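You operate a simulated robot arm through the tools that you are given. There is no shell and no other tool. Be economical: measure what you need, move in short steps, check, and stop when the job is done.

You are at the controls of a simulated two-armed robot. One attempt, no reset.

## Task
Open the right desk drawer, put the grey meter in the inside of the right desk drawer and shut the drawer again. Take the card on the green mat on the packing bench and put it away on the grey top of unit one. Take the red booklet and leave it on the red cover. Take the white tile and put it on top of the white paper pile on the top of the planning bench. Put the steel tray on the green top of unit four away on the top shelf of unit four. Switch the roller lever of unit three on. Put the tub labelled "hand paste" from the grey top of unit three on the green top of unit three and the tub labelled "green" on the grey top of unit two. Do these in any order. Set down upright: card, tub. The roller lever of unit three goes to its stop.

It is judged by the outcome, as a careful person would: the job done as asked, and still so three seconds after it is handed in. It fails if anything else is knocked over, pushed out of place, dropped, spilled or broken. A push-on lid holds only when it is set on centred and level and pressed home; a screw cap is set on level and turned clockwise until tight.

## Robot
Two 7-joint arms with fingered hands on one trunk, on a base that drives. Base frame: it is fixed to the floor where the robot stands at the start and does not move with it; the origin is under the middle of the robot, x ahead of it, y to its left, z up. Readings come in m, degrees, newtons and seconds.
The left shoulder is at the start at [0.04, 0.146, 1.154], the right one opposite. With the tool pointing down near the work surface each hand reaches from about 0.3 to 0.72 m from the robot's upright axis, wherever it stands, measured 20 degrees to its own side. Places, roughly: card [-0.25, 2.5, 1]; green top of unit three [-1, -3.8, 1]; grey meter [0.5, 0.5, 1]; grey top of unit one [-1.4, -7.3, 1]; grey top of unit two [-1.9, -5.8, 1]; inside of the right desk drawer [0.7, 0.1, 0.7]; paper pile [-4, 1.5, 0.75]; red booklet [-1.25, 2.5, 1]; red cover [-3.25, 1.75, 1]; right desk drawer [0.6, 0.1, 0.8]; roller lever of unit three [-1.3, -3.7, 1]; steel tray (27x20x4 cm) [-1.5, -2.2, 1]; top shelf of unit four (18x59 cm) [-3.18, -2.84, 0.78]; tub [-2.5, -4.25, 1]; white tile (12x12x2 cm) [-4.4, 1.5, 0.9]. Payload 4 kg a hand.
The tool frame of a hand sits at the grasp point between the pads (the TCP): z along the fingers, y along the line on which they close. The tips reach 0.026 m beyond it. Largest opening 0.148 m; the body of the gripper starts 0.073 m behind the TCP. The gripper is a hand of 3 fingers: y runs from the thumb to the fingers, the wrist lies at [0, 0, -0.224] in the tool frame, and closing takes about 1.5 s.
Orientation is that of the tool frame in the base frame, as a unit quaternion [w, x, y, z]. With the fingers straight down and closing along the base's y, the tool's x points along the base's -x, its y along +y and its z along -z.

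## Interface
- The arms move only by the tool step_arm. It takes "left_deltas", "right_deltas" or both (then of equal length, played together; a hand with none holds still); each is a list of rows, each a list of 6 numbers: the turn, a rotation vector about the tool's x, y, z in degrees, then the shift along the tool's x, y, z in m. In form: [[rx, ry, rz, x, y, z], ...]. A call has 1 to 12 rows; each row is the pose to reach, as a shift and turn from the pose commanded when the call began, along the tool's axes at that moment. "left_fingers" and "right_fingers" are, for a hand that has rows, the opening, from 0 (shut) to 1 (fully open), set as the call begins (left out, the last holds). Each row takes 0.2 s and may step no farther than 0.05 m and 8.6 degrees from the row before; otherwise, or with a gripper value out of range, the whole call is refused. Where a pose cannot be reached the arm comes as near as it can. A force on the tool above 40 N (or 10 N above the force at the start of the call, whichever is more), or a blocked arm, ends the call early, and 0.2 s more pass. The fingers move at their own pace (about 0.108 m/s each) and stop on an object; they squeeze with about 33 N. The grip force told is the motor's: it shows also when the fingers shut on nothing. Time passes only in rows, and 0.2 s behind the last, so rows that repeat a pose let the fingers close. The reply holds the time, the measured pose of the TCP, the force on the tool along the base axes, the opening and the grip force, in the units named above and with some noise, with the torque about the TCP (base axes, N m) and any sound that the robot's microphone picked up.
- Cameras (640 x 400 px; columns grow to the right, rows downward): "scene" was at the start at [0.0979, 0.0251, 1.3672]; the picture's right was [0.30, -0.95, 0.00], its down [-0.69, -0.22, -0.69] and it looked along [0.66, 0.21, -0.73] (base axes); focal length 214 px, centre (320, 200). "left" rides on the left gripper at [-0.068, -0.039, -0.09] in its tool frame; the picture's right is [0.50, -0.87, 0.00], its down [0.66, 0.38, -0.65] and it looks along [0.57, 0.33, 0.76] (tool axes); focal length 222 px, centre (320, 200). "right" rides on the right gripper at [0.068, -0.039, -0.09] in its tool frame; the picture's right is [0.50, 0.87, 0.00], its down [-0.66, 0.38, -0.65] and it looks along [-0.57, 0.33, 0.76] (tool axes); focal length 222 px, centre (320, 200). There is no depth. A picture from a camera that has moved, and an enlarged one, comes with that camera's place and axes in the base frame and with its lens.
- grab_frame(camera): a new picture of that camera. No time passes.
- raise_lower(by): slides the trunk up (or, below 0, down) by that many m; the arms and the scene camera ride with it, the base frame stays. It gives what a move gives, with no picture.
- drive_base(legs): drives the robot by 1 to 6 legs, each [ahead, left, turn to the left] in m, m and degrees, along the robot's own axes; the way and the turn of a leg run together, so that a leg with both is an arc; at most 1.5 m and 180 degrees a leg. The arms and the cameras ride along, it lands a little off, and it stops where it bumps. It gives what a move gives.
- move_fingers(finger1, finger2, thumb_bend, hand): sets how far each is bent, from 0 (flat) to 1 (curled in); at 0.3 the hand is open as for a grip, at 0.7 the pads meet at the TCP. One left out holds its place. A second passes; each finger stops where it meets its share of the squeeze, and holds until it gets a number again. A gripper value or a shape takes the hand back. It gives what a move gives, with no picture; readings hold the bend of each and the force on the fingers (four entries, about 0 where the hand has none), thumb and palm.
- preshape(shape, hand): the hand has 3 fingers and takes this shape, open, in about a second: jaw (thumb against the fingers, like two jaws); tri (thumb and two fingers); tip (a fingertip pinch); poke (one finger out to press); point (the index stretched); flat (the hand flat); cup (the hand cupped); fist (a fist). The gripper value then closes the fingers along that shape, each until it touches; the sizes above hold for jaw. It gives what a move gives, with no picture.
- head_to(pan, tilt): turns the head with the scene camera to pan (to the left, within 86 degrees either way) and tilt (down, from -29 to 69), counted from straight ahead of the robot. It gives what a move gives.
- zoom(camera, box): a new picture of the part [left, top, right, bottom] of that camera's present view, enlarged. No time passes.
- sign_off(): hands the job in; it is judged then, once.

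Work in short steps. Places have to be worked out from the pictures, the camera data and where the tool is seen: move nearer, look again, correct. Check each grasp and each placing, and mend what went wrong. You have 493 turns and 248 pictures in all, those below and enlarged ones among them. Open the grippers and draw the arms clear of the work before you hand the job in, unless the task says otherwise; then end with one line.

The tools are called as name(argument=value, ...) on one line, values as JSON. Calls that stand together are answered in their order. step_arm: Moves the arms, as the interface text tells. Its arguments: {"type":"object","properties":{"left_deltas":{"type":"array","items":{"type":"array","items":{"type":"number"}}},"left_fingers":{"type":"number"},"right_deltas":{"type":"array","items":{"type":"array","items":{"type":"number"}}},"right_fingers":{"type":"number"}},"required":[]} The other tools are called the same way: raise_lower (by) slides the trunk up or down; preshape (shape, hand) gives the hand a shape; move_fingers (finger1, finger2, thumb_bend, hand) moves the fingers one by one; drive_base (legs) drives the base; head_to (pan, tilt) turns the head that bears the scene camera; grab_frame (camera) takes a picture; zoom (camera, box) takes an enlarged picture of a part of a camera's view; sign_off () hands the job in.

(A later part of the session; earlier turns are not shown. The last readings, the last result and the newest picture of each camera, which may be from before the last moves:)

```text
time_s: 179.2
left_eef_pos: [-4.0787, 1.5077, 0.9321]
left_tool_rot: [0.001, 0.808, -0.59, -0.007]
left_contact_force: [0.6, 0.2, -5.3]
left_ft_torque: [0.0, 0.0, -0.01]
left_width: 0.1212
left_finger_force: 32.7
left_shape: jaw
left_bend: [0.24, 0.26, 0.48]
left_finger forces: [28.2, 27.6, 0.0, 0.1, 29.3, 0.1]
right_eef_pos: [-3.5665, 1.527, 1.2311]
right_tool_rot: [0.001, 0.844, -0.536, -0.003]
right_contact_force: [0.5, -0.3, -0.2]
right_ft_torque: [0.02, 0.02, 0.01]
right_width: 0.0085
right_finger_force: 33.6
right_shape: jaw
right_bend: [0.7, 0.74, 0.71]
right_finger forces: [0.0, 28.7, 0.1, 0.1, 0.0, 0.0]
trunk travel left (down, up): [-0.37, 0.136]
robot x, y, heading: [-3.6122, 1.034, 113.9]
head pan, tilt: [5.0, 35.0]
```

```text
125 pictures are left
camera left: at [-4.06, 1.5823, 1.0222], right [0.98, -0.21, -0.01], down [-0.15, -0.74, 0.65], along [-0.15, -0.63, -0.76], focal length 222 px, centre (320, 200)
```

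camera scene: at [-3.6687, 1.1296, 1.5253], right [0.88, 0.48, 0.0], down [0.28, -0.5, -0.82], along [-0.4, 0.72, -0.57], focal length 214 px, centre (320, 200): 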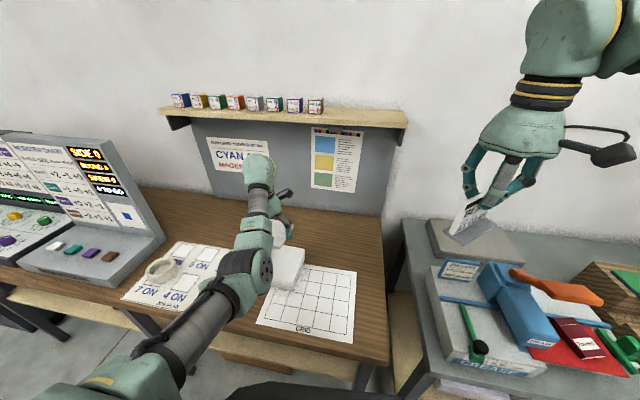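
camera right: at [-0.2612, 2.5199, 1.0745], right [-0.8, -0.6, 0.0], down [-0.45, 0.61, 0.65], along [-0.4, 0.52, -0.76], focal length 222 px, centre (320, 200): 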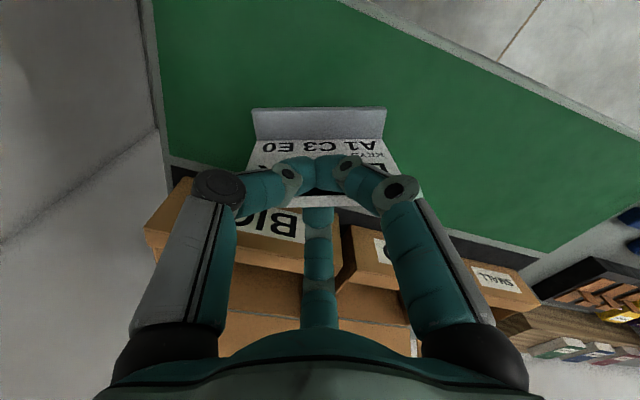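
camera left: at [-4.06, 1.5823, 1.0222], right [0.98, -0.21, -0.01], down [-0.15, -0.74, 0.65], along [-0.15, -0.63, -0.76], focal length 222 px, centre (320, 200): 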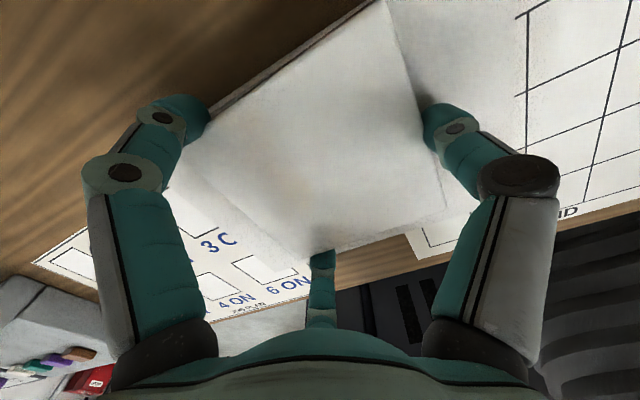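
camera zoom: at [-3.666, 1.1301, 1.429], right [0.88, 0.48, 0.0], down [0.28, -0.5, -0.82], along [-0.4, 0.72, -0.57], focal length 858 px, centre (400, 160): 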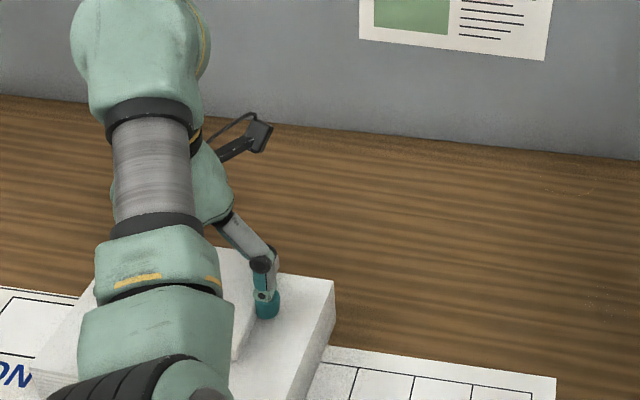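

Well aligned. Lower in small steps to contact.

raise_lower(by=-0.014)

raise_lower(by=-0.006)

```text
time_s: 179.8
left_eef_pos: [-4.0786, 1.5061, 0.9259]
left_tool_rot: [0.0, 0.808, -0.589, -0.014]
left_contact_force: [-3.3, 6.3, 40.4]
left_ft_torque: [-1.1, -1.36, 0.08]
left_width: 0.1205
left_finger_force: 33.1
left_shape: jaw
left_bend: [0.24, 0.25, 0.47]
left_finger forces: [30.6, 46.9, 0.0, 0.0, 50.3, 0.0]
right_eef_pos: [-3.5629, 1.5254, 1.218]
right_tool_rot: [0.0, 0.845, -0.535, -0.004]
right_contact_force: [1.0, 0.3, -0.7]
right_ft_torque: [0.02, -0.05, 0.0]
right_width: 0.0087
right_finger_force: 32.4
right_shape: jaw
right_bend: [0.7, 0.74, 0.71]
right_finger forces: [0.0, 28.7, 0.1, 0.1, 0.0, 0.1]
trunk travel left (down, up): [-0.356, 0.15]
robot x, y, heading: [-3.6134, 1.032, 114.0]
head pan, tilt: [5.0, 35.0]
```

```text
time_s: 180.2
left_eef_pos: [-4.0791, 1.5075, 0.9251]
left_tool_rot: [-0.002, 0.808, -0.589, -0.017]
left_contact_force: [3.6, -6.9, 17.3]
left_ft_torque: [-0.92, -0.82, -0.25]
left_width: 0.1198
left_finger_force: 33.0
left_shape: jaw
left_bend: [0.25, 0.23, 0.47]
left_finger forces: [27.3, 36.5, 0.0, 0.1, 39.6, 0.1]
right_eef_pos: [-3.5643, 1.5255, 1.2156]
right_tool_rot: [0.001, 0.845, -0.535, -0.004]
right_contact_force: [0.1, 1.3, -0.6]
right_ft_torque: [-0.01, -0.04, 0.01]
right_width: 0.0086
right_finger_force: 32.9
right_shape: jaw
right_bend: [0.7, 0.74, 0.71]
right_finger forces: [0.0, 28.8, 0.1, 0.0, 0.0, 0.1]
trunk travel left (down, up): [-0.354, 0.152]
robot x, y, heading: [-3.6144, 1.0304, 114.0]
head pan, tilt: [5.0, 35.0]
stopped: the force on the tool passed its limit at 54 N (the readings are from after the stop); the commanded pose is now the measured one
```

In firm contact. I relieve by 6 mm and open.

raise_lower(by=0.006)

step_arm(left_deltas=[[0, 0, 0, 0, 0, 0], [0, 0, 0, 0, 0, 0], [0, 0, 0, 0, 0, 0], [0, 0, 0, 0, 0, 0]], left_fingers=1)

raise_lower(by=0.14)

grab_frame(camera="left")

```text
time_s: 180.7
left_eef_pos: [-4.0793, 1.5096, 0.9278]
left_tool_rot: [-0.001, 0.808, -0.59, -0.011]
left_contact_force: [-0.9, 1.1, -6.3]
left_ft_torque: [-0.04, 0.0, -0.02]
left_width: 0.1199
left_finger_force: 32.8
left_shape: jaw
left_bend: [0.24, 0.24, 0.47]
left_finger forces: [30.0, 28.8, 0.0, 0.0, 31.3, 0.0]
right_eef_pos: [-3.5662, 1.5277, 1.2214]
right_tool_rot: [0.001, 0.844, -0.536, -0.003]
right_contact_force: [-0.2, -0.3, -0.5]
right_ft_torque: [-0.01, 0.03, 0.02]
right_width: 0.0086
right_finger_force: 33.2
right_shape: jaw
right_bend: [0.7, 0.74, 0.71]
right_finger forces: [0.0, 28.8, 0.0, 0.0, 0.1, 0.0]
trunk travel left (down, up): [-0.36, 0.146]
robot x, y, heading: [-3.6208, 1.0345, 113.9]
head pan, tilt: [5.0, 35.0]
```

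```text
time_s: 181.7
left_eef_pos: [-4.0799, 1.5094, 0.9304]
left_tool_rot: [-0.001, 0.808, -0.589, -0.013]
left_contact_force: [0.0, -0.3, 1.2]
left_ft_torque: [0.05, 0.02, 0.03]
left_width: 0.1481
left_finger_force: 0.1
left_shape: jaw
left_bend: [0.3, 0.3, 0.3]
left_finger forces: [0.1, 0.0, 0.0, 0.1, 0.0, 0.1]
right_eef_pos: [-3.5658, 1.527, 1.2206]
right_tool_rot: [0.001, 0.844, -0.536, -0.003]
right_contact_force: [-1.0, 0.3, -1.0]
right_ft_torque: [0.0, -0.01, -0.02]
right_width: 0.0084
right_finger_force: 33.0
right_shape: jaw
right_bend: [0.7, 0.74, 0.71]
right_finger forces: [0.0, 28.8, 0.1, 0.1, 0.1, 0.0]
trunk travel left (down, up): [-0.36, 0.146]
robot x, y, heading: [-3.6182, 1.0369, 113.8]
head pan, tilt: [5.0, 35.0]
```

```text
time_s: 183.4
left_eef_pos: [-4.0809, 1.5095, 1.0702]
left_tool_rot: [-0.001, 0.808, -0.589, -0.014]
left_contact_force: [1.0, -0.2, 0.5]
left_ft_torque: [0.0, 0.03, 0.0]
left_width: 0.1478
left_finger_force: 0.1
left_shape: jaw
left_bend: [0.3, 0.3, 0.3]
left_finger forces: [0.0, 0.1, 0.1, 0.1, 0.0, 0.0]
right_eef_pos: [-3.5648, 1.5267, 1.3618]
right_tool_rot: [0.0, 0.844, -0.537, -0.003]
right_contact_force: [0.5, 0.9, -0.3]
right_ft_torque: [0.05, 0.01, 0.0]
right_width: 0.0083
right_finger_force: 33.0
right_shape: jaw
right_bend: [0.7, 0.74, 0.71]
right_finger forces: [0.0, 28.8, 0.1, 0.0, 0.0, 0.0]
trunk travel left (down, up): [-0.5, 0.006]
robot x, y, heading: [-3.6156, 1.0327, 113.8]
head pan, tilt: [5.0, 35.0]
```

```text
124 pictures are left
camera left: at [-4.0609, 1.5835, 1.1606], right [0.98, -0.21, -0.02], down [-0.15, -0.75, 0.64], along [-0.15, -0.63, -0.76], focal length 222 px, centre (320, 200)
```

left: 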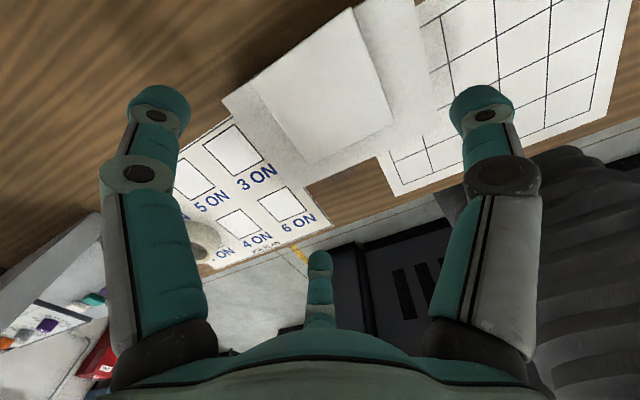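

The tile sits squarely on the pile. I back off, travel right along the aisle, then turn south and look.

drive_base(legs=[[-0.3, 0, 0], [0, -1.4, 0], [0, -0.6, 0], [0, 0, 150]])

raise_lower(by=-0.15)

head_to(pan=-10, tilt=15)

grab_frame(camera="scene")

```text
time_s: 193.5
left_eef_pos: [-2.4807, 1.8898, 1.0701]
left_tool_rot: [0.013, 0.814, -0.58, -0.022]
left_contact_force: [-21.7, -13.8, -0.9]
left_ft_torque: [0.4, -0.58, -0.46]
left_width: 0.148
left_finger_force: 0.1
left_shape: jaw
left_bend: [0.3, 0.3, 0.3]
left_finger forces: [0.0, 0.0, 0.0, 0.1, 25.9, 0.0]
right_eef_pos: [-1.9516, 1.9179, 1.3619]
right_tool_rot: [0.001, 0.847, -0.532, -0.004]
right_contact_force: [0.3, 0.8, -0.1]
right_ft_torque: [-0.05, 0.06, 0.01]
right_width: 0.0087
right_finger_force: 33.0
right_shape: jaw
right_bend: [0.7, 0.74, 0.71]
right_finger forces: [0.0, 28.8, 0.1, 0.0, 0.1, 0.0]
trunk travel left (down, up): [-0.5, 0.006]
robot x, y, heading: [-2.0007, 1.4246, 114.3]
head pan, tilt: [5.0, 35.0]
stopped in leg 3: the force on the tool passed its limit at 59 N (the readings are from after the stop); the commanded pose is now the measured one
```

```text
time_s: 195.1
left_eef_pos: [-2.4731, 1.8946, 0.9362]
left_tool_rot: [0.003, 0.812, -0.582, -0.034]
left_contact_force: [10.6, -10.1, 32.3]
left_ft_torque: [1.81, 2.06, 0.1]
left_width: 0.1472
left_finger_force: 0.1
left_shape: jaw
left_bend: [0.23, 0.3, 0.3]
left_finger forces: [32.1, 0.0, 0.0, 0.0, 0.0, 0.0]
right_eef_pos: [-1.9459, 1.9149, 1.2127]
right_tool_rot: [0.0, 0.846, -0.533, -0.005]
right_contact_force: [-0.1, 0.5, 0.2]
right_ft_torque: [-0.05, 0.0, 0.01]
right_width: 0.0085
right_finger_force: 33.0
right_shape: jaw
right_bend: [0.7, 0.74, 0.71]
right_finger forces: [0.0, 28.8, 0.0, 0.0, 0.0, 0.0]
trunk travel left (down, up): [-0.351, 0.154]
robot x, y, heading: [-1.9965, 1.4215, 114.2]
head pan, tilt: [5.0, 35.0]
stopped: the force on the tool passed its limit at 44 N (the readings are from after the stop); the commanded pose is now the measured one
```

```text
time_s: 196.0
left_eef_pos: [-2.4703, 1.8918, 0.9347]
left_tool_rot: [0.004, 0.812, -0.583, -0.029]
left_contact_force: [9.2, -8.8, 31.1]
left_ft_torque: [1.79, 2.1, 0.09]
left_width: 0.1479
left_finger_force: 0.0
left_shape: jaw
left_bend: [0.2, 0.3, 0.3]
left_finger forces: [31.0, 0.0, 0.0, 0.0, 0.1, 0.1]
right_eef_pos: [-1.9447, 1.9141, 1.214]
right_tool_rot: [0.0, 0.846, -0.533, -0.006]
right_contact_force: [0.2, 1.0, 0.3]
right_ft_torque: [0.03, 0.03, 0.01]
right_width: 0.0087
right_finger_force: 32.5
right_shape: jaw
right_bend: [0.7, 0.74, 0.71]
right_finger forces: [0.1, 28.9, 0.0, 0.0, 0.1, 0.1]
trunk travel left (down, up): [-0.351, 0.154]
robot x, y, heading: [-1.9957, 1.4239, 114.3]
head pan, tilt: [-10.0, 15.0]
```

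```text
123 pictures are left
camera scene: at [-2.0214, 1.5288, 1.4429], right [0.97, 0.25, 0.0], down [0.06, -0.25, -0.97], along [-0.24, 0.94, -0.25], focal length 214 px, centre (320, 200)
```

scene: 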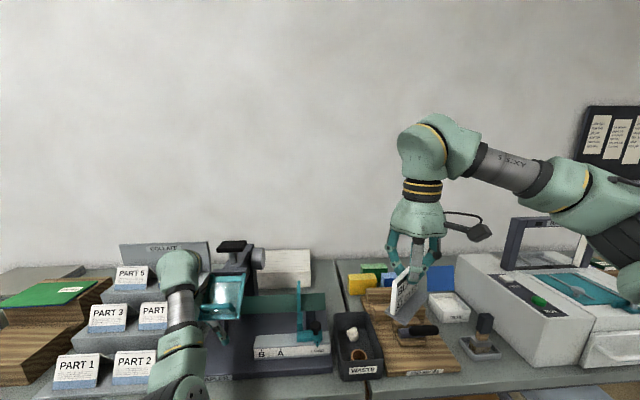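

That sweep was careless: the left hand was too low and struck the machine on the bench. I raise it straight up at once and assess.

raise_lower(by=0.14)

drive_base(legs=[[-0.35, 0, 0]])

head_to(pan=12, tilt=25)

grab_frame(camera="scene")

```text
time_s: 197.6
left_eef_pos: [-2.4787, 1.8927, 1.0685]
left_tool_rot: [0.006, 0.814, -0.581, -0.023]
left_contact_force: [-15.9, -7.1, -10.1]
left_ft_torque: [0.03, 0.07, -0.13]
left_width: 0.1479
left_finger_force: 0.1
left_shape: jaw
left_bend: [0.3, 0.3, 0.3]
left_finger forces: [0.0, 0.0, 0.0, 0.0, 20.5, 0.0]
right_eef_pos: [-1.9533, 1.9181, 1.3543]
right_tool_rot: [-0.001, 0.846, -0.533, -0.002]
right_contact_force: [-0.1, 0.2, -0.8]
right_ft_torque: [-0.01, 0.0, -0.01]
right_width: 0.0086
right_finger_force: 33.1
right_shape: jaw
right_bend: [0.7, 0.74, 0.71]
right_finger forces: [0.1, 28.8, 0.0, 0.0, 0.1, 0.0]
trunk travel left (down, up): [-0.491, 0.014]
robot x, y, heading: [-1.9973, 1.4245, 114.2]
head pan, tilt: [-10.0, 15.0]
```

```text
time_s: 199.9
left_eef_pos: [-2.3308, 1.5817, 1.0682]
left_tool_rot: [0.006, 0.811, -0.584, -0.023]
left_contact_force: [-0.1, 0.8, -0.3]
left_ft_torque: [0.01, -0.02, -0.01]
left_width: 0.1482
left_finger_force: 0.1
left_shape: jaw
left_bend: [0.3, 0.3, 0.3]
left_finger forces: [0.0, 0.0, 0.0, 0.0, 0.0, 0.0]
right_eef_pos: [-1.8063, 1.6035, 1.3517]
right_tool_rot: [0.001, 0.845, -0.535, -0.002]
right_contact_force: [-0.6, 0.1, -1.9]
right_ft_torque: [0.03, 0.02, 0.02]
right_width: 0.0085
right_finger_force: 33.2
right_shape: jaw
right_bend: [0.7, 0.74, 0.71]
right_finger forces: [0.1, 28.8, 0.0, 0.0, 0.0, 0.0]
trunk travel left (down, up): [-0.491, 0.014]
robot x, y, heading: [-1.8548, 1.1086, 113.6]
head pan, tilt: [-10.0, 15.0]
```

```text
time_s: 200.8
left_eef_pos: [-2.3292, 1.5818, 1.0698]
left_tool_rot: [0.004, 0.811, -0.584, -0.024]
left_contact_force: [-0.2, -0.2, 0.4]
left_ft_torque: [0.04, 0.02, 0.02]
left_width: 0.148
left_finger_force: 0.1
left_shape: jaw
left_bend: [0.3, 0.3, 0.3]
left_finger forces: [0.0, 0.0, 0.1, 0.1, 0.1, 0.1]
right_eef_pos: [-1.8063, 1.6004, 1.3524]
right_tool_rot: [0.0, 0.845, -0.535, -0.003]
right_contact_force: [-1.0, 0.5, -0.3]
right_ft_torque: [0.02, 0.01, 0.01]
right_width: 0.0089
right_finger_force: 33.2
right_shape: jaw
right_bend: [0.7, 0.74, 0.71]
right_finger forces: [0.0, 28.9, 0.0, 0.0, 0.0, 0.0]
trunk travel left (down, up): [-0.491, 0.014]
robot x, y, heading: [-1.8537, 1.1084, 114.5]
head pan, tilt: [12.0, 25.0]
```

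```text
122 pictures are left
camera scene: at [-1.9162, 1.201, 1.567], right [0.81, 0.59, 0.0], down [0.25, -0.34, -0.91], along [-0.53, 0.73, -0.42], focal length 214 px, centre (320, 200)
```

scene: 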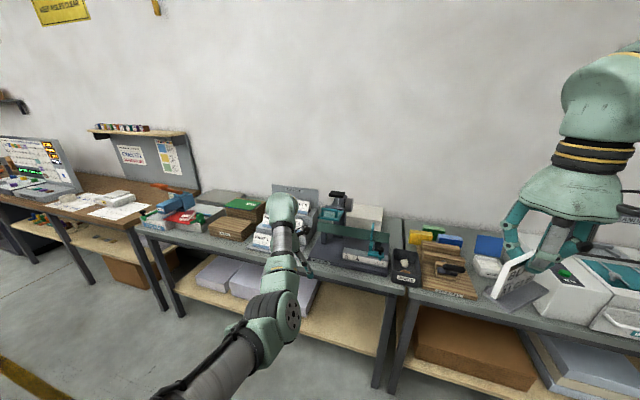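

zoom(camera="scene", box=[50, 170, 290, 270])

zoom(camera="scene", box=[220, 175, 440, 290])

```text
2.67 times, centred on (170, 220) of scene
camera zoom: at [-1.9162, 1.201, 1.567], right [0.81, 0.59, 0.0], down [0.25, -0.34, -0.91], along [-0.53, 0.73, -0.42], focal length 572 px, centre (720, 147)
```

zoom: 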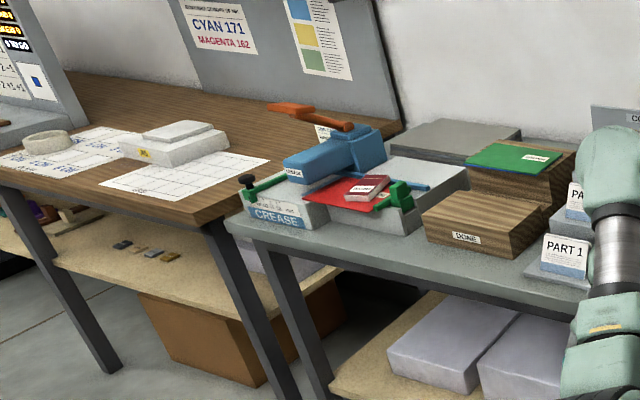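

```text
2.91 times, centred on (330, 232) of scene
camera zoom: at [-1.9162, 1.201, 1.567], right [0.81, 0.59, 0.0], down [0.25, -0.34, -0.91], along [-0.53, 0.73, -0.42], focal length 624 px, centre (291, 106)
```

zoom: 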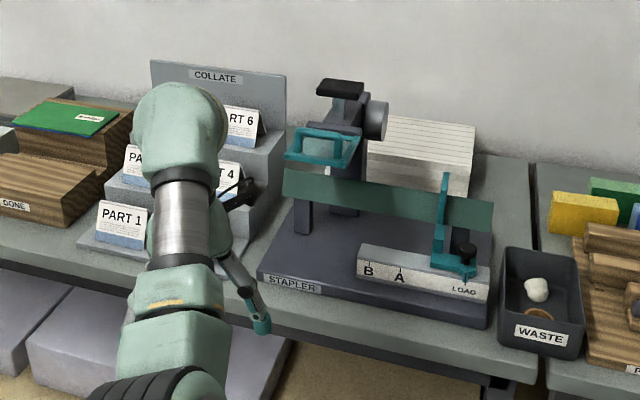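

Booklet and tile are still in place and the stapler looks intact. I lift the left arm high and check the part cards.

step_arm(left_deltas=[[0, 0, 0, 0.03, 0.03, -0.04], [0, 0, 0, 0.06, 0.05, -0.08], [0, 0, 0, 0.09, 0.07, -0.12], [0, 0, 0, 0.1, 0.1, -0.16], [0, 0, 0, 0.1, 0.12, -0.2], [0, 0, 0, 0.1, 0.14, -0.22]])

zoom(camera="scene", box=[180, 165, 420, 290])

```text
refused: row 1 steps farther than a row can; nothing moved
```

```text
2.67 times, centred on (300, 228) of scene
camera zoom: at [-1.9162, 1.201, 1.567], right [0.81, 0.59, 0.0], down [0.25, -0.34, -0.91], along [-0.53, 0.73, -0.42], focal length 572 px, centre (373, 127)
```

zoom: 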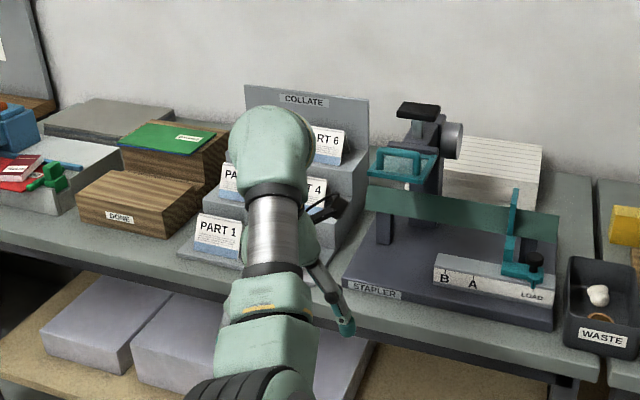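

step_arm(left_deltas=[[0, 0, 0, 0.02, 0.02, -0.035], [0, 0, 0, 0.04, 0.04, -0.07], [0, 0, 0, 0.06, 0.06, -0.105], [0, 0, 0, 0.08, 0.08, -0.14], [0, 0, 0, 0.1, 0.1, -0.175], [0, 0, 0, 0.1, 0.12, -0.21]])

zoom(camera="scene", box=[180, 165, 420, 290])

```text
time_s: 202.2
left_eef_pos: [-2.4032, 1.4439, 1.2818]
left_tool_rot: [0.005, 0.811, -0.585, -0.023]
left_contact_force: [0.1, 0.0, 0.2]
left_ft_torque: [-0.07, -0.01, 0.01]
left_width: 0.1482
left_finger_force: 0.1
left_shape: jaw
left_bend: [0.3, 0.3, 0.3]
left_finger forces: [0.0, 0.0, 0.0, 0.1, 0.0, 0.0]
right_eef_pos: [-1.8066, 1.6005, 1.3523]
right_tool_rot: [0.0, 0.844, -0.536, -0.003]
right_contact_force: [-0.7, 0.1, 0.5]
right_ft_torque: [0.03, -0.02, 0.01]
right_width: 0.0084
right_finger_force: 33.0
right_shape: jaw
right_bend: [0.7, 0.74, 0.71]
right_finger forces: [0.0, 28.8, 0.0, 0.0, 0.0, 0.0]
trunk travel left (down, up): [-0.491, 0.014]
robot x, y, heading: [-1.8596, 1.1103, 113.9]
head pan, tilt: [12.0, 25.0]
```

```text
2.67 times, centred on (300, 228) of scene
camera zoom: at [-1.9174, 1.2011, 1.567], right [0.81, 0.59, 0.0], down [0.25, -0.34, -0.91], along [-0.53, 0.73, -0.42], focal length 572 px, centre (373, 127)
```

zoom: 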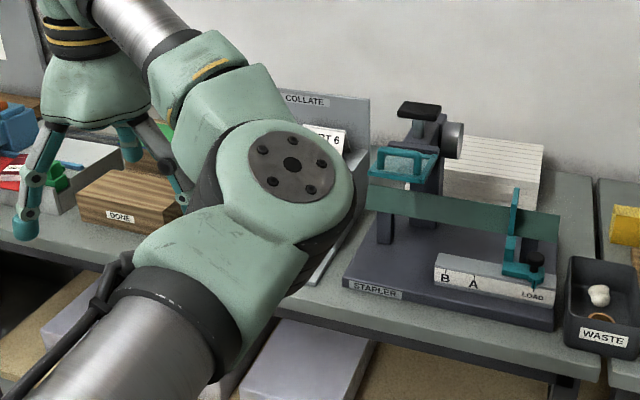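

drive_base(legs=[[-0.2, -0.5, 0]])

head_to(pan=60, tilt=18)

grab_frame(camera="scene")

```text
time_s: 205.3
left_eef_pos: [-1.8618, 1.4678, 1.2805]
left_tool_rot: [0.005, 0.809, -0.587, -0.024]
left_contact_force: [0.9, 0.8, -0.2]
left_ft_torque: [0.0, -0.03, -0.01]
left_width: 0.1481
left_finger_force: 0.0
left_shape: jaw
left_bend: [0.3, 0.3, 0.3]
left_finger forces: [0.0, 0.0, 0.1, 0.0, 0.1, 0.0]
right_eef_pos: [-1.2661, 1.6199, 1.3522]
right_tool_rot: [0.001, 0.842, -0.539, -0.002]
right_contact_force: [-0.7, 0.5, -1.4]
right_ft_torque: [0.0, 0.0, 0.0]
right_width: 0.0083
right_finger_force: 32.8
right_shape: jaw
right_bend: [0.7, 0.74, 0.71]
right_finger forces: [0.1, 28.8, 0.0, 0.0, 0.1, 0.0]
trunk travel left (down, up): [-0.491, 0.014]
robot x, y, heading: [-1.3163, 1.1213, 113.7]
head pan, tilt: [12.0, 25.0]
```

```text
time_s: 206.4
left_eef_pos: [-1.8602, 1.4683, 1.2803]
left_tool_rot: [0.005, 0.809, -0.588, -0.024]
left_contact_force: [1.4, 0.3, 1.1]
left_ft_torque: [-0.01, 0.02, 0.03]
left_width: 0.1479
left_finger_force: 0.0
left_shape: jaw
left_bend: [0.3, 0.3, 0.3]
left_finger forces: [0.0, 0.1, 0.0, 0.1, 0.0, 0.1]
right_eef_pos: [-1.2637, 1.6204, 1.3531]
right_tool_rot: [-0.001, 0.842, -0.539, -0.003]
right_contact_force: [0.1, 0.2, -0.4]
right_ft_torque: [0.02, -0.01, -0.02]
right_width: 0.0085
right_finger_force: 32.7
right_shape: jaw
right_bend: [0.7, 0.74, 0.71]
right_finger forces: [0.0, 28.7, 0.0, 0.0, 0.0, 0.1]
trunk travel left (down, up): [-0.491, 0.014]
robot x, y, heading: [-1.3176, 1.129, 113.7]
head pan, tilt: [60.0, 18.0]
```

```text
117 pictures are left
camera scene: at [-1.4165, 1.1572, 1.5782], right [0.11, 0.99, 0.0], down [0.31, -0.04, -0.95], along [-0.94, 0.11, -0.31], focal length 214 px, centre (320, 200)
```

scene: 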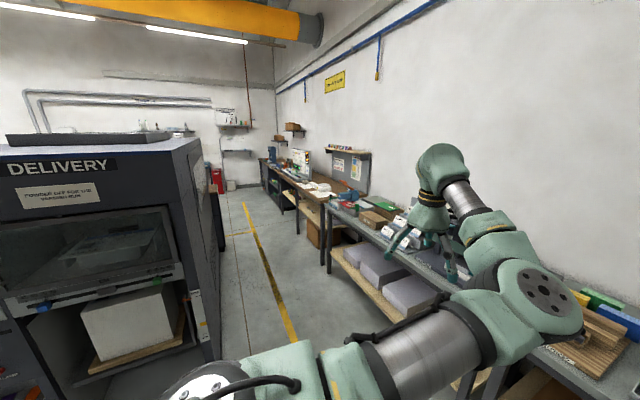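

zoom(camera="scene", box=[300, 160, 460, 260])

```text
4.00 times, centred on (380, 210) of scene
camera zoom: at [-1.4165, 1.1572, 1.5782], right [0.11, 0.99, 0.0], down [0.31, -0.04, -0.95], along [-0.94, 0.11, -0.31], focal length 858 px, centre (80, 160)
```

zoom: 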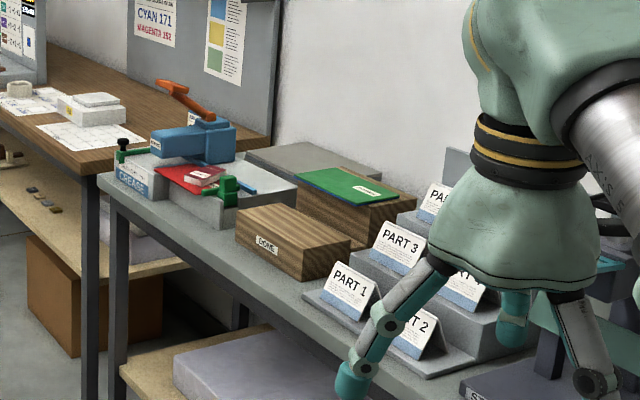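

All part cards are standing. Now I head for the press units to the south: turn to face the press side and travel along it.

drive_base(legs=[[0, 0, 87], [0, 1.4, 0], [0, 1.2, 0]])

head_to(pan=0, tilt=15)

grab_frame(camera="scene")

```text
time_s: 222.8
left_eef_pos: [-0.8004, -1.8253, 1.281]
left_tool_rot: [0.02, 0.992, 0.125, -0.014]
left_contact_force: [-0.6, 0.3, 0.0]
left_ft_torque: [-0.03, 0.0, -0.02]
left_width: 0.1481
left_finger_force: 0.1
left_shape: jaw
left_bend: [0.3, 0.3, 0.3]
left_finger forces: [0.0, 0.0, 0.1, 0.0, 0.1, 0.1]
right_eef_pos: [-0.9139, -1.2186, 1.3529]
right_tool_rot: [0.003, 0.983, 0.184, -0.001]
right_contact_force: [0.0, -0.1, -0.6]
right_ft_torque: [0.0, -0.01, -0.02]
right_width: 0.0086
right_finger_force: 32.8
right_shape: jaw
right_bend: [0.7, 0.74, 0.71]
right_finger forces: [0.0, 28.6, 0.0, 0.1, 0.0, 0.1]
trunk travel left (down, up): [-0.491, 0.014]
robot x, y, heading: [-0.4262, -1.3065, -160.2]
head pan, tilt: [60.0, 18.0]
```

```text
time_s: 224.1
left_eef_pos: [-0.799, -1.8249, 1.2813]
left_tool_rot: [0.02, 0.992, 0.125, -0.014]
left_contact_force: [0.2, 0.7, 0.6]
left_ft_torque: [0.0, -0.02, 0.0]
left_width: 0.1482
left_finger_force: 0.0
left_shape: jaw
left_bend: [0.3, 0.3, 0.3]
left_finger forces: [0.0, 0.1, 0.0, 0.0, 0.0, 0.1]
right_eef_pos: [-0.9127, -1.2203, 1.3533]
right_tool_rot: [0.002, 0.983, 0.184, -0.001]
right_contact_force: [0.8, -0.2, -0.5]
right_ft_torque: [-0.02, -0.02, 0.0]
right_width: 0.0083
right_finger_force: 33.3
right_shape: jaw
right_bend: [0.7, 0.74, 0.71]
right_finger forces: [0.1, 28.6, 0.0, 0.0, 0.0, 0.1]
trunk travel left (down, up): [-0.491, 0.014]
robot x, y, heading: [-0.4247, -1.3025, -159.8]
head pan, tilt: [0.0, 15.0]
```

```text
115 pictures are left
camera scene: at [-0.5291, -1.3414, 1.5831], right [-0.34, 0.94, 0.0], down [0.24, 0.09, -0.97], along [-0.91, -0.33, -0.26], focal length 214 px, centre (320, 200)
```

scene: 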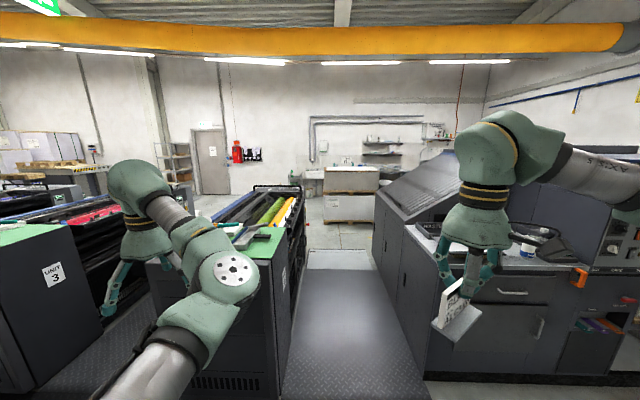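

zoom(camera="scene", box=[60, 170, 320, 330])

```text
2.46 times, centred on (190, 250) of scene
camera zoom: at [-0.5291, -1.3414, 1.5831], right [-0.34, 0.94, 0.0], down [0.24, 0.09, -0.97], along [-0.91, -0.33, -0.26], focal length 528 px, centre (640, 77)
```

zoom: 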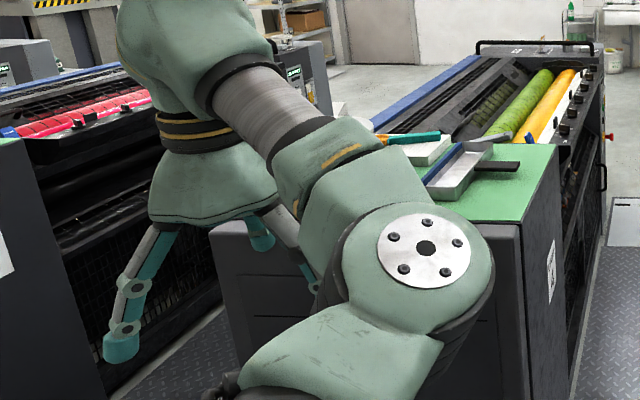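

Unit three and four ends are here. I'll deliver the card first (unit one, farthest south), observing the units on the way.

drive_base(legs=[[0, 1.4, 0], [0, 1.4, 0], [0, 1.4, 0]])

grab_frame(camera="scene")

```text
time_s: 244.4
left_eef_pos: [0.5846, -5.8151, 1.2808]
left_tool_rot: [0.02, 0.993, 0.112, -0.015]
left_contact_force: [0.1, 0.1, 0.0]
left_ft_torque: [0.0, 0.01, 0.02]
left_width: 0.1479
left_finger_force: 0.0
left_shape: jaw
left_bend: [0.3, 0.3, 0.3]
left_finger forces: [0.0, 0.0, 0.0, 0.0, 0.0, 0.1]
right_eef_pos: [0.4857, -5.2058, 1.3525]
right_tool_rot: [0.003, 0.985, 0.171, -0.002]
right_contact_force: [-0.7, 0.0, 0.0]
right_ft_torque: [0.0, -0.02, 0.04]
right_width: 0.0086
right_finger_force: 33.0
right_shape: jaw
right_bend: [0.7, 0.74, 0.71]
right_finger forces: [0.0, 28.6, 0.1, 0.1, 0.0, 0.0]
trunk travel left (down, up): [-0.491, 0.014]
robot x, y, heading: [0.9735, -5.2999, -161.5]
head pan, tilt: [0.0, 15.0]
```

```text
113 pictures are left
camera scene: at [0.8666, -5.3377, 1.5831], right [-0.31, 0.95, 0.0], down [0.25, 0.08, -0.97], along [-0.92, -0.3, -0.26], focal length 214 px, centre (320, 200)
```

scene: 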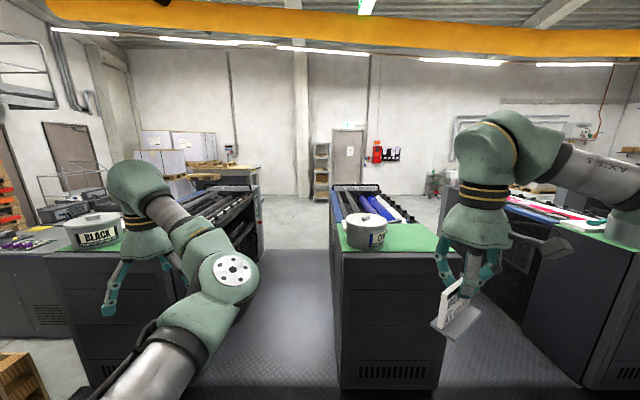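

Unit one is on the left (BLACK tub) and unit two on the right, with a ~0.9 m walkway between. The grey tops are at the far ends, so I enter the walkway carefully with the arms above the units.

drive_base(legs=[[0.85, 0.306, 0], [0, 0, 2.7], [0.5, 0, 0]])

head_to(pan=10, tilt=30)

grab_frame(camera="scene")

```text
time_s: 252.1
left_eef_pos: [-0.551, -6.5781, 1.2821]
left_tool_rot: [0.02, 0.99, 0.14, -0.015]
left_contact_force: [0.2, 0.5, 0.6]
left_ft_torque: [-0.03, 0.0, -0.03]
left_width: 0.1479
left_finger_force: 0.0
left_shape: jaw
left_bend: [0.3, 0.3, 0.3]
left_finger forces: [0.1, 0.1, 0.0, 0.1, 0.0, 0.1]
right_eef_pos: [-0.6831, -5.9774, 1.3533]
right_tool_rot: [0.003, 0.98, 0.199, -0.002]
right_contact_force: [-0.1, 0.4, -1.3]
right_ft_torque: [0.01, -0.01, 0.01]
right_width: 0.0086
right_finger_force: 33.2
right_shape: jaw
right_bend: [0.7, 0.74, 0.71]
right_finger forces: [0.0, 28.5, 0.0, 0.0, 0.0, 0.0]
trunk travel left (down, up): [-0.491, 0.014]
robot x, y, heading: [-0.1978, -6.0454, -158.5]
head pan, tilt: [0.0, 15.0]
```

```text
time_s: 252.8
left_eef_pos: [-0.5515, -6.5787, 1.2812]
left_tool_rot: [0.021, 0.99, 0.14, -0.013]
left_contact_force: [-0.4, 0.1, -0.1]
left_ft_torque: [-0.01, 0.0, -0.01]
left_width: 0.1481
left_finger_force: 0.1
left_shape: jaw
left_bend: [0.3, 0.3, 0.3]
left_finger forces: [0.0, 0.0, 0.0, 0.1, 0.0, 0.1]
right_eef_pos: [-0.6864, -5.9781, 1.3522]
right_tool_rot: [0.002, 0.98, 0.199, -0.001]
right_contact_force: [-0.3, 0.0, -1.4]
right_ft_torque: [0.0, -0.01, 0.03]
right_width: 0.0085
right_finger_force: 33.0
right_shape: jaw
right_bend: [0.7, 0.74, 0.71]
right_finger forces: [0.1, 28.6, 0.0, 0.0, 0.0, 0.1]
trunk travel left (down, up): [-0.491, 0.014]
robot x, y, heading: [-0.1929, -6.0443, -158.6]
head pan, tilt: [10.0, 30.0]
```

```text
112 pictures are left
camera scene: at [-0.2885, -6.1008, 1.559], right [-0.52, 0.85, 0.0], down [0.43, 0.26, -0.87], along [-0.74, -0.45, -0.5], focal length 214 px, centre (320, 200)
```

scene: 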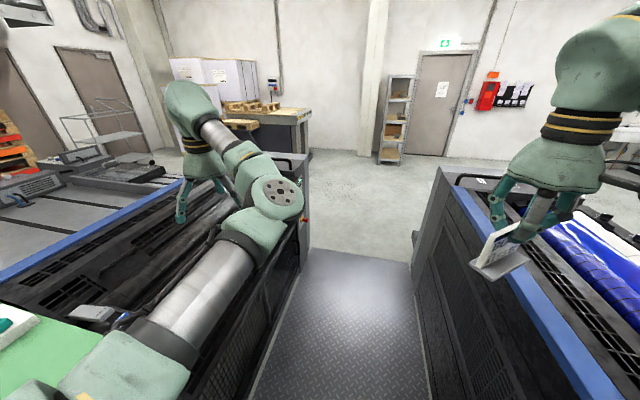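

The walkway is clear. I drive to its far end and look left at unit one's end.

drive_base(legs=[[1.2, 0, 0]])

head_to(pan=55, tilt=40)

grab_frame(camera="scene")

```text
time_s: 259.0
left_eef_pos: [-1.6789, -7.0268, 1.2811]
left_tool_rot: [0.021, 0.99, 0.14, -0.014]
left_contact_force: [0.1, 0.6, 0.1]
left_ft_torque: [-0.01, 0.01, 0.02]
left_width: 0.1482
left_finger_force: 0.1
left_shape: jaw
left_bend: [0.3, 0.3, 0.3]
left_finger forces: [0.0, 0.0, 0.1, 0.0, 0.0, 0.0]
right_eef_pos: [-1.8107, -6.424, 1.353]
right_tool_rot: [0.003, 0.98, 0.199, -0.002]
right_contact_force: [1.0, -0.4, -0.3]
right_ft_torque: [0.01, 0.04, 0.01]
right_width: 0.0086
right_finger_force: 33.2
right_shape: jaw
right_bend: [0.7, 0.74, 0.71]
right_finger forces: [0.0, 28.6, 0.1, 0.0, 0.1, 0.0]
trunk travel left (down, up): [-0.491, 0.014]
robot x, y, heading: [-1.3184, -6.4923, -158.7]
head pan, tilt: [10.0, 30.0]
```

```text
time_s: 260.1
left_eef_pos: [-1.6789, -7.026, 1.2805]
left_tool_rot: [0.021, 0.99, 0.14, -0.014]
left_contact_force: [0.0, 0.0, 0.0]
left_ft_torque: [0.04, 0.01, 0.02]
left_width: 0.1481
left_finger_force: 0.0
left_shape: jaw
left_bend: [0.3, 0.3, 0.3]
left_finger forces: [0.0, 0.0, 0.0, 0.0, 0.1, 0.0]
right_eef_pos: [-1.812, -6.4246, 1.3537]
right_tool_rot: [0.003, 0.98, 0.2, -0.001]
right_contact_force: [-0.4, 0.1, -0.8]
right_ft_torque: [0.01, -0.01, -0.01]
right_width: 0.0085
right_finger_force: 32.7
right_shape: jaw
right_bend: [0.7, 0.74, 0.71]
right_finger forces: [0.1, 28.6, 0.1, 0.0, 0.0, 0.0]
trunk travel left (down, up): [-0.491, 0.014]
robot x, y, heading: [-1.3218, -6.4944, -158.2]
head pan, tilt: [55.0, 40.0]
```

```text
111 pictures are left
camera scene: at [-1.3579, -6.5829, 1.5436], right [-0.97, 0.23, 0.0], down [0.15, 0.63, -0.77], along [-0.18, -0.75, -0.64], focal length 214 px, centre (320, 200)
```

scene: 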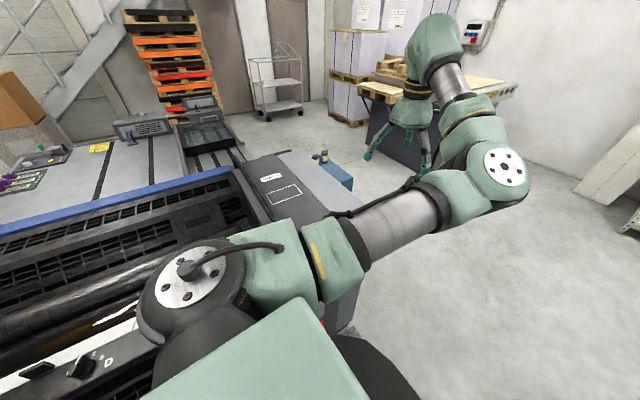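

zoom(camera="scene", box=[220, 140, 380, 240])

```text
4.00 times, centred on (300, 190) of scene
camera zoom: at [-1.3579, -6.5829, 1.5436], right [-0.97, 0.23, 0.0], down [0.15, 0.63, -0.77], along [-0.18, -0.75, -0.64], focal length 858 px, centre (400, 240)
```

zoom: 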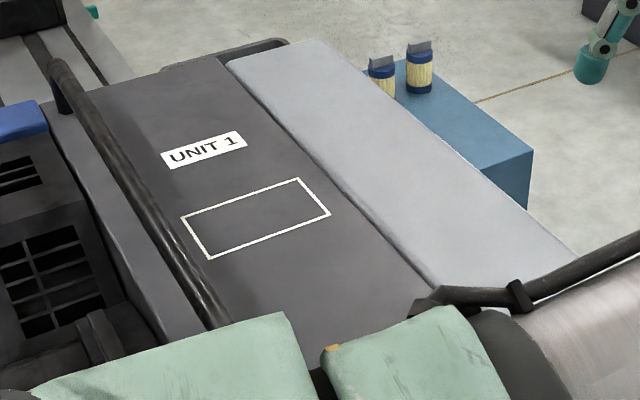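

The dark-grey top of unit one shows a white outlined rectangle, the evident spot for the card, at about (−1.38, −7.37). I turn left to face unit one and close in.

drive_base(legs=[[0, 0, 90], [0.14, 0.06, 0]])

head_to(pan=-15, tilt=50)

grab_frame(camera="scene")

```text
time_s: 265.2
left_eef_pos: [-0.6929, -6.9711, 1.2827]
left_tool_rot: [0.026, 0.609, 0.793, 0.005]
left_contact_force: [-0.2, 0.0, 0.3]
left_ft_torque: [0.01, 0.0, -0.01]
left_width: 0.1479
left_finger_force: 0.1
left_shape: jaw
left_bend: [0.3, 0.3, 0.3]
left_finger forces: [0.0, 0.0, 0.1, 0.0, 0.1, 0.0]
right_eef_pos: [-1.2979, -7.0921, 1.3544]
right_tool_rot: [0.005, 0.56, 0.828, 0.0]
right_contact_force: [0.6, 1.4, -1.0]
right_ft_torque: [0.0, 0.0, 0.04]
right_width: 0.0085
right_finger_force: 32.9
right_shape: jaw
right_bend: [0.7, 0.74, 0.71]
right_finger forces: [0.0, 28.5, 0.0, 0.0, 0.0, 0.1]
trunk travel left (down, up): [-0.491, 0.014]
robot x, y, heading: [-1.2164, -6.6034, -69.6]
head pan, tilt: [55.0, 40.0]
```

```text
time_s: 266.6
left_eef_pos: [-0.6919, -6.974, 1.2816]
left_tool_rot: [0.025, 0.609, 0.793, 0.004]
left_contact_force: [-0.1, -0.4, 0.8]
left_ft_torque: [0.01, -0.03, 0.0]
left_width: 0.1479
left_finger_force: 0.1
left_shape: jaw
left_bend: [0.3, 0.3, 0.3]
left_finger forces: [0.0, 0.0, 0.0, 0.0, 0.0, 0.0]
right_eef_pos: [-1.2959, -7.0951, 1.3538]
right_tool_rot: [0.003, 0.561, 0.828, 0.001]
right_contact_force: [0.1, -0.1, 0.3]
right_ft_torque: [0.02, 0.01, 0.0]
right_width: 0.0086
right_finger_force: 33.6
right_shape: jaw
right_bend: [0.7, 0.74, 0.71]
right_finger forces: [0.1, 28.6, 0.1, 0.1, 0.0, 0.0]
trunk travel left (down, up): [-0.491, 0.014]
robot x, y, heading: [-1.2177, -6.6034, -69.6]
head pan, tilt: [-15.0, 50.0]
```

```text
109 pictures are left
camera scene: at [-1.2004, -6.6984, 1.5294], right [-1.0, -0.09, 0.0], down [-0.07, 0.76, -0.64], along [0.06, -0.64, -0.77], focal length 214 px, centre (320, 200)
```

scene: 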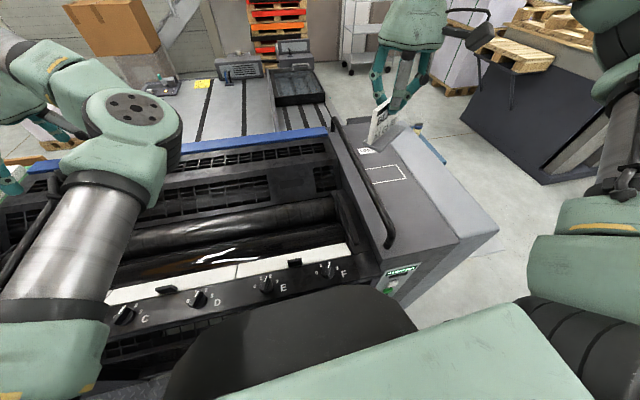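

The rectangle triangulates to (−1.376, −7.263, z≈1.017). I move the card above it, turned 31° so the card lies along the rectangle.

step_arm(right_deltas=[[0, 0, 8, -0.03, -0.03, 0], [0, 0, 16, -0.06, -0.065, 0], [0, 0, 24, -0.09, -0.1, 0.02], [0, 0, 30.8, -0.1264, -0.1366, 0.03], [0, 0, 30.8, -0.1264, -0.1366, 0.07], [0, 0, 30.8, -0.1264, -0.1366, 0.11], [0, 0, 30.8, -0.1264, -0.1366, 0.15]])

grab_frame(camera="right")

zoom(camera="scene", box=[300, 80, 500, 205])

```text
refused: row 3 steps farther than a row can; nothing moved
```

```text
108 pictures are left
camera right: at [-1.3573, -7.0457, 1.4424], right [0.62, 0.79, 0.0], down [0.59, -0.47, 0.66], along [0.52, -0.41, -0.75], focal length 222 px, centre (320, 200)
```

right: 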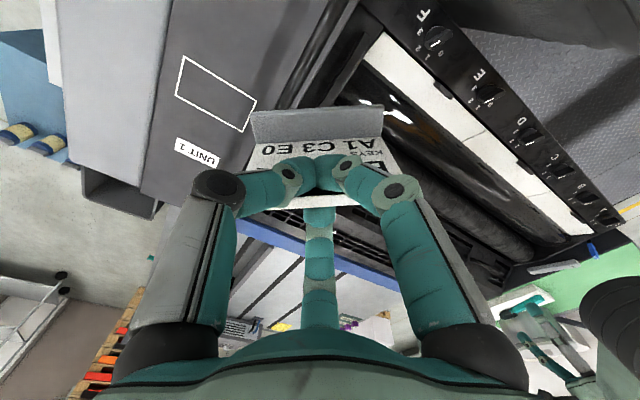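

```text
3.20 times, centred on (400, 142) of scene
camera zoom: at [-1.2004, -6.6984, 1.5294], right [-1.0, -0.09, 0.0], down [-0.07, 0.76, -0.64], along [0.06, -0.64, -0.77], focal length 686 px, centre (64, 384)
```

zoom: 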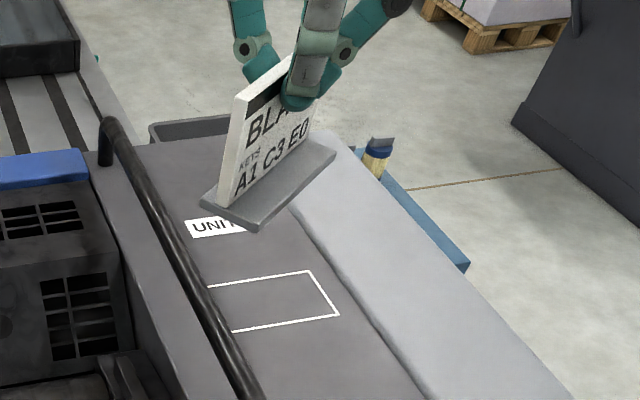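

Confirmed by the right camera (rectangle centre (−1.379, −7.27), long side along 20°). Retry with smaller rows.

step_arm(right_deltas=[[0, 0, 7, -0.025, -0.027, 0], [0, 0, 14, -0.05, -0.054, 0], [0, 0, 21, -0.075, -0.081, 0.0], [0, 0, 28, -0.1, -0.108, 0.0], [0, 0, 30.8, -0.129, -0.137, 0.0], [0, 0, 30.8, -0.129, -0.137, 0.04], [0, 0, 30.8, -0.129, -0.137, 0.08], [0, 0, 30.8, -0.129, -0.137, 0.12], [0, 0, 30.8, -0.129, -0.137, 0.16]])

grab_frame(camera="right")

zoom(camera="scene", box=[300, 80, 500, 205])

```text
time_s: 268.6
left_eef_pos: [-0.693, -6.9748, 1.2807]
left_tool_rot: [0.026, 0.609, 0.793, 0.004]
left_contact_force: [0.8, -0.5, -0.5]
left_ft_torque: [0.04, -0.01, 0.01]
left_width: 0.148
left_finger_force: 0.0
left_shape: jaw
left_bend: [0.3, 0.3, 0.3]
left_finger forces: [0.0, 0.0, 0.1, 0.1, 0.0, 0.0]
right_eef_pos: [-1.3765, -7.2669, 1.1938]
right_tool_rot: [0.004, 0.76, 0.649, 0.002]
right_contact_force: [0.6, -0.7, -0.4]
right_ft_torque: [0.01, 0.01, -0.01]
right_width: 0.0083
right_finger_force: 32.6
right_shape: jaw
right_bend: [0.7, 0.74, 0.71]
right_finger forces: [0.1, 28.3, 0.0, 0.0, 0.1, 0.1]
trunk travel left (down, up): [-0.491, 0.014]
robot x, y, heading: [-1.2137, -6.6023, -69.3]
head pan, tilt: [-15.0, 50.0]
```

```text
106 pictures are left
camera right: at [-1.4039, -7.1937, 1.2829], right [0.93, 0.36, 0.01], down [0.27, -0.71, 0.66], along [0.24, -0.61, -0.75], focal length 222 px, centre (320, 200)
```

right: 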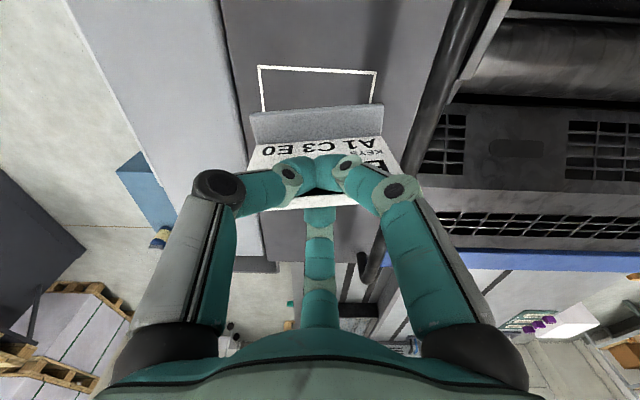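

```text
3.20 times, centred on (400, 142) of scene
camera zoom: at [-1.2013, -6.6991, 1.5293], right [-1.0, -0.09, 0.0], down [-0.07, 0.76, -0.64], along [0.06, -0.64, -0.77], focal length 686 px, centre (64, 384)
```

zoom: 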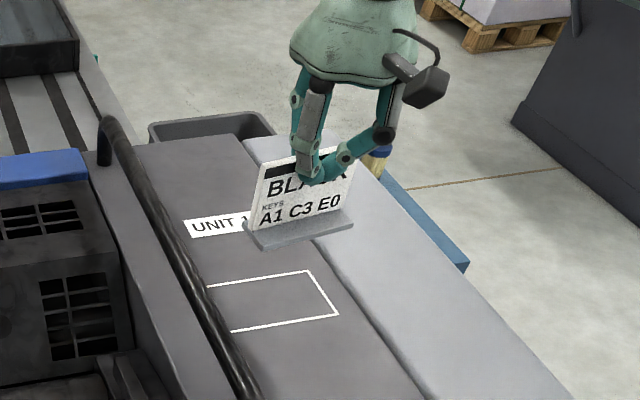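

The card is parallel with and above the rectangle. Descend toward contact (expected at TCP z≈1.066).

step_arm(right_deltas=[[0, 0, 0, 0, 0, 0.04], [0, 0, 0, 0, 0, 0.08], [0, 0, 0, 0, 0, 0.11]])

grab_frame(camera="right")

```text
time_s: 269.4
left_eef_pos: [-0.6917, -6.9737, 1.2821]
left_tool_rot: [0.025, 0.609, 0.793, 0.004]
left_contact_force: [-0.1, -0.3, -0.4]
left_ft_torque: [0.02, 0.0, -0.04]
left_width: 0.1479
left_finger_force: 0.0
left_shape: jaw
left_bend: [0.3, 0.3, 0.3]
left_finger forces: [0.1, 0.1, 0.0, 0.1, 0.0, 0.1]
right_eef_pos: [-1.3734, -7.2649, 1.0853]
right_tool_rot: [0.005, 0.761, 0.649, 0.001]
right_contact_force: [-0.6, -1.5, 4.9]
right_ft_torque: [-0.02, 0.04, -0.01]
right_width: 0.0085
right_finger_force: 32.9
right_shape: jaw
right_bend: [0.7, 0.74, 0.71]
right_finger forces: [0.0, 30.0, 0.0, 0.0, 0.0, 0.0]
trunk travel left (down, up): [-0.491, 0.014]
robot x, y, heading: [-1.2193, -6.6064, -69.7]
head pan, tilt: [-15.0, 50.0]
```

```text
104 pictures are left
camera right: at [-1.4027, -7.1911, 1.1743], right [0.93, 0.36, 0.0], down [0.27, -0.7, 0.66], along [0.24, -0.62, -0.75], focal length 222 px, centre (320, 200)
```

right: 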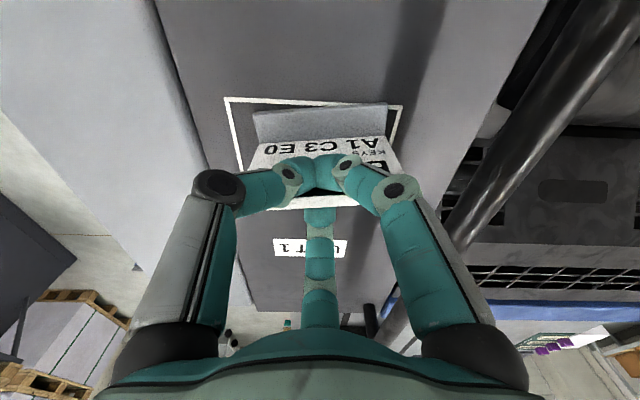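

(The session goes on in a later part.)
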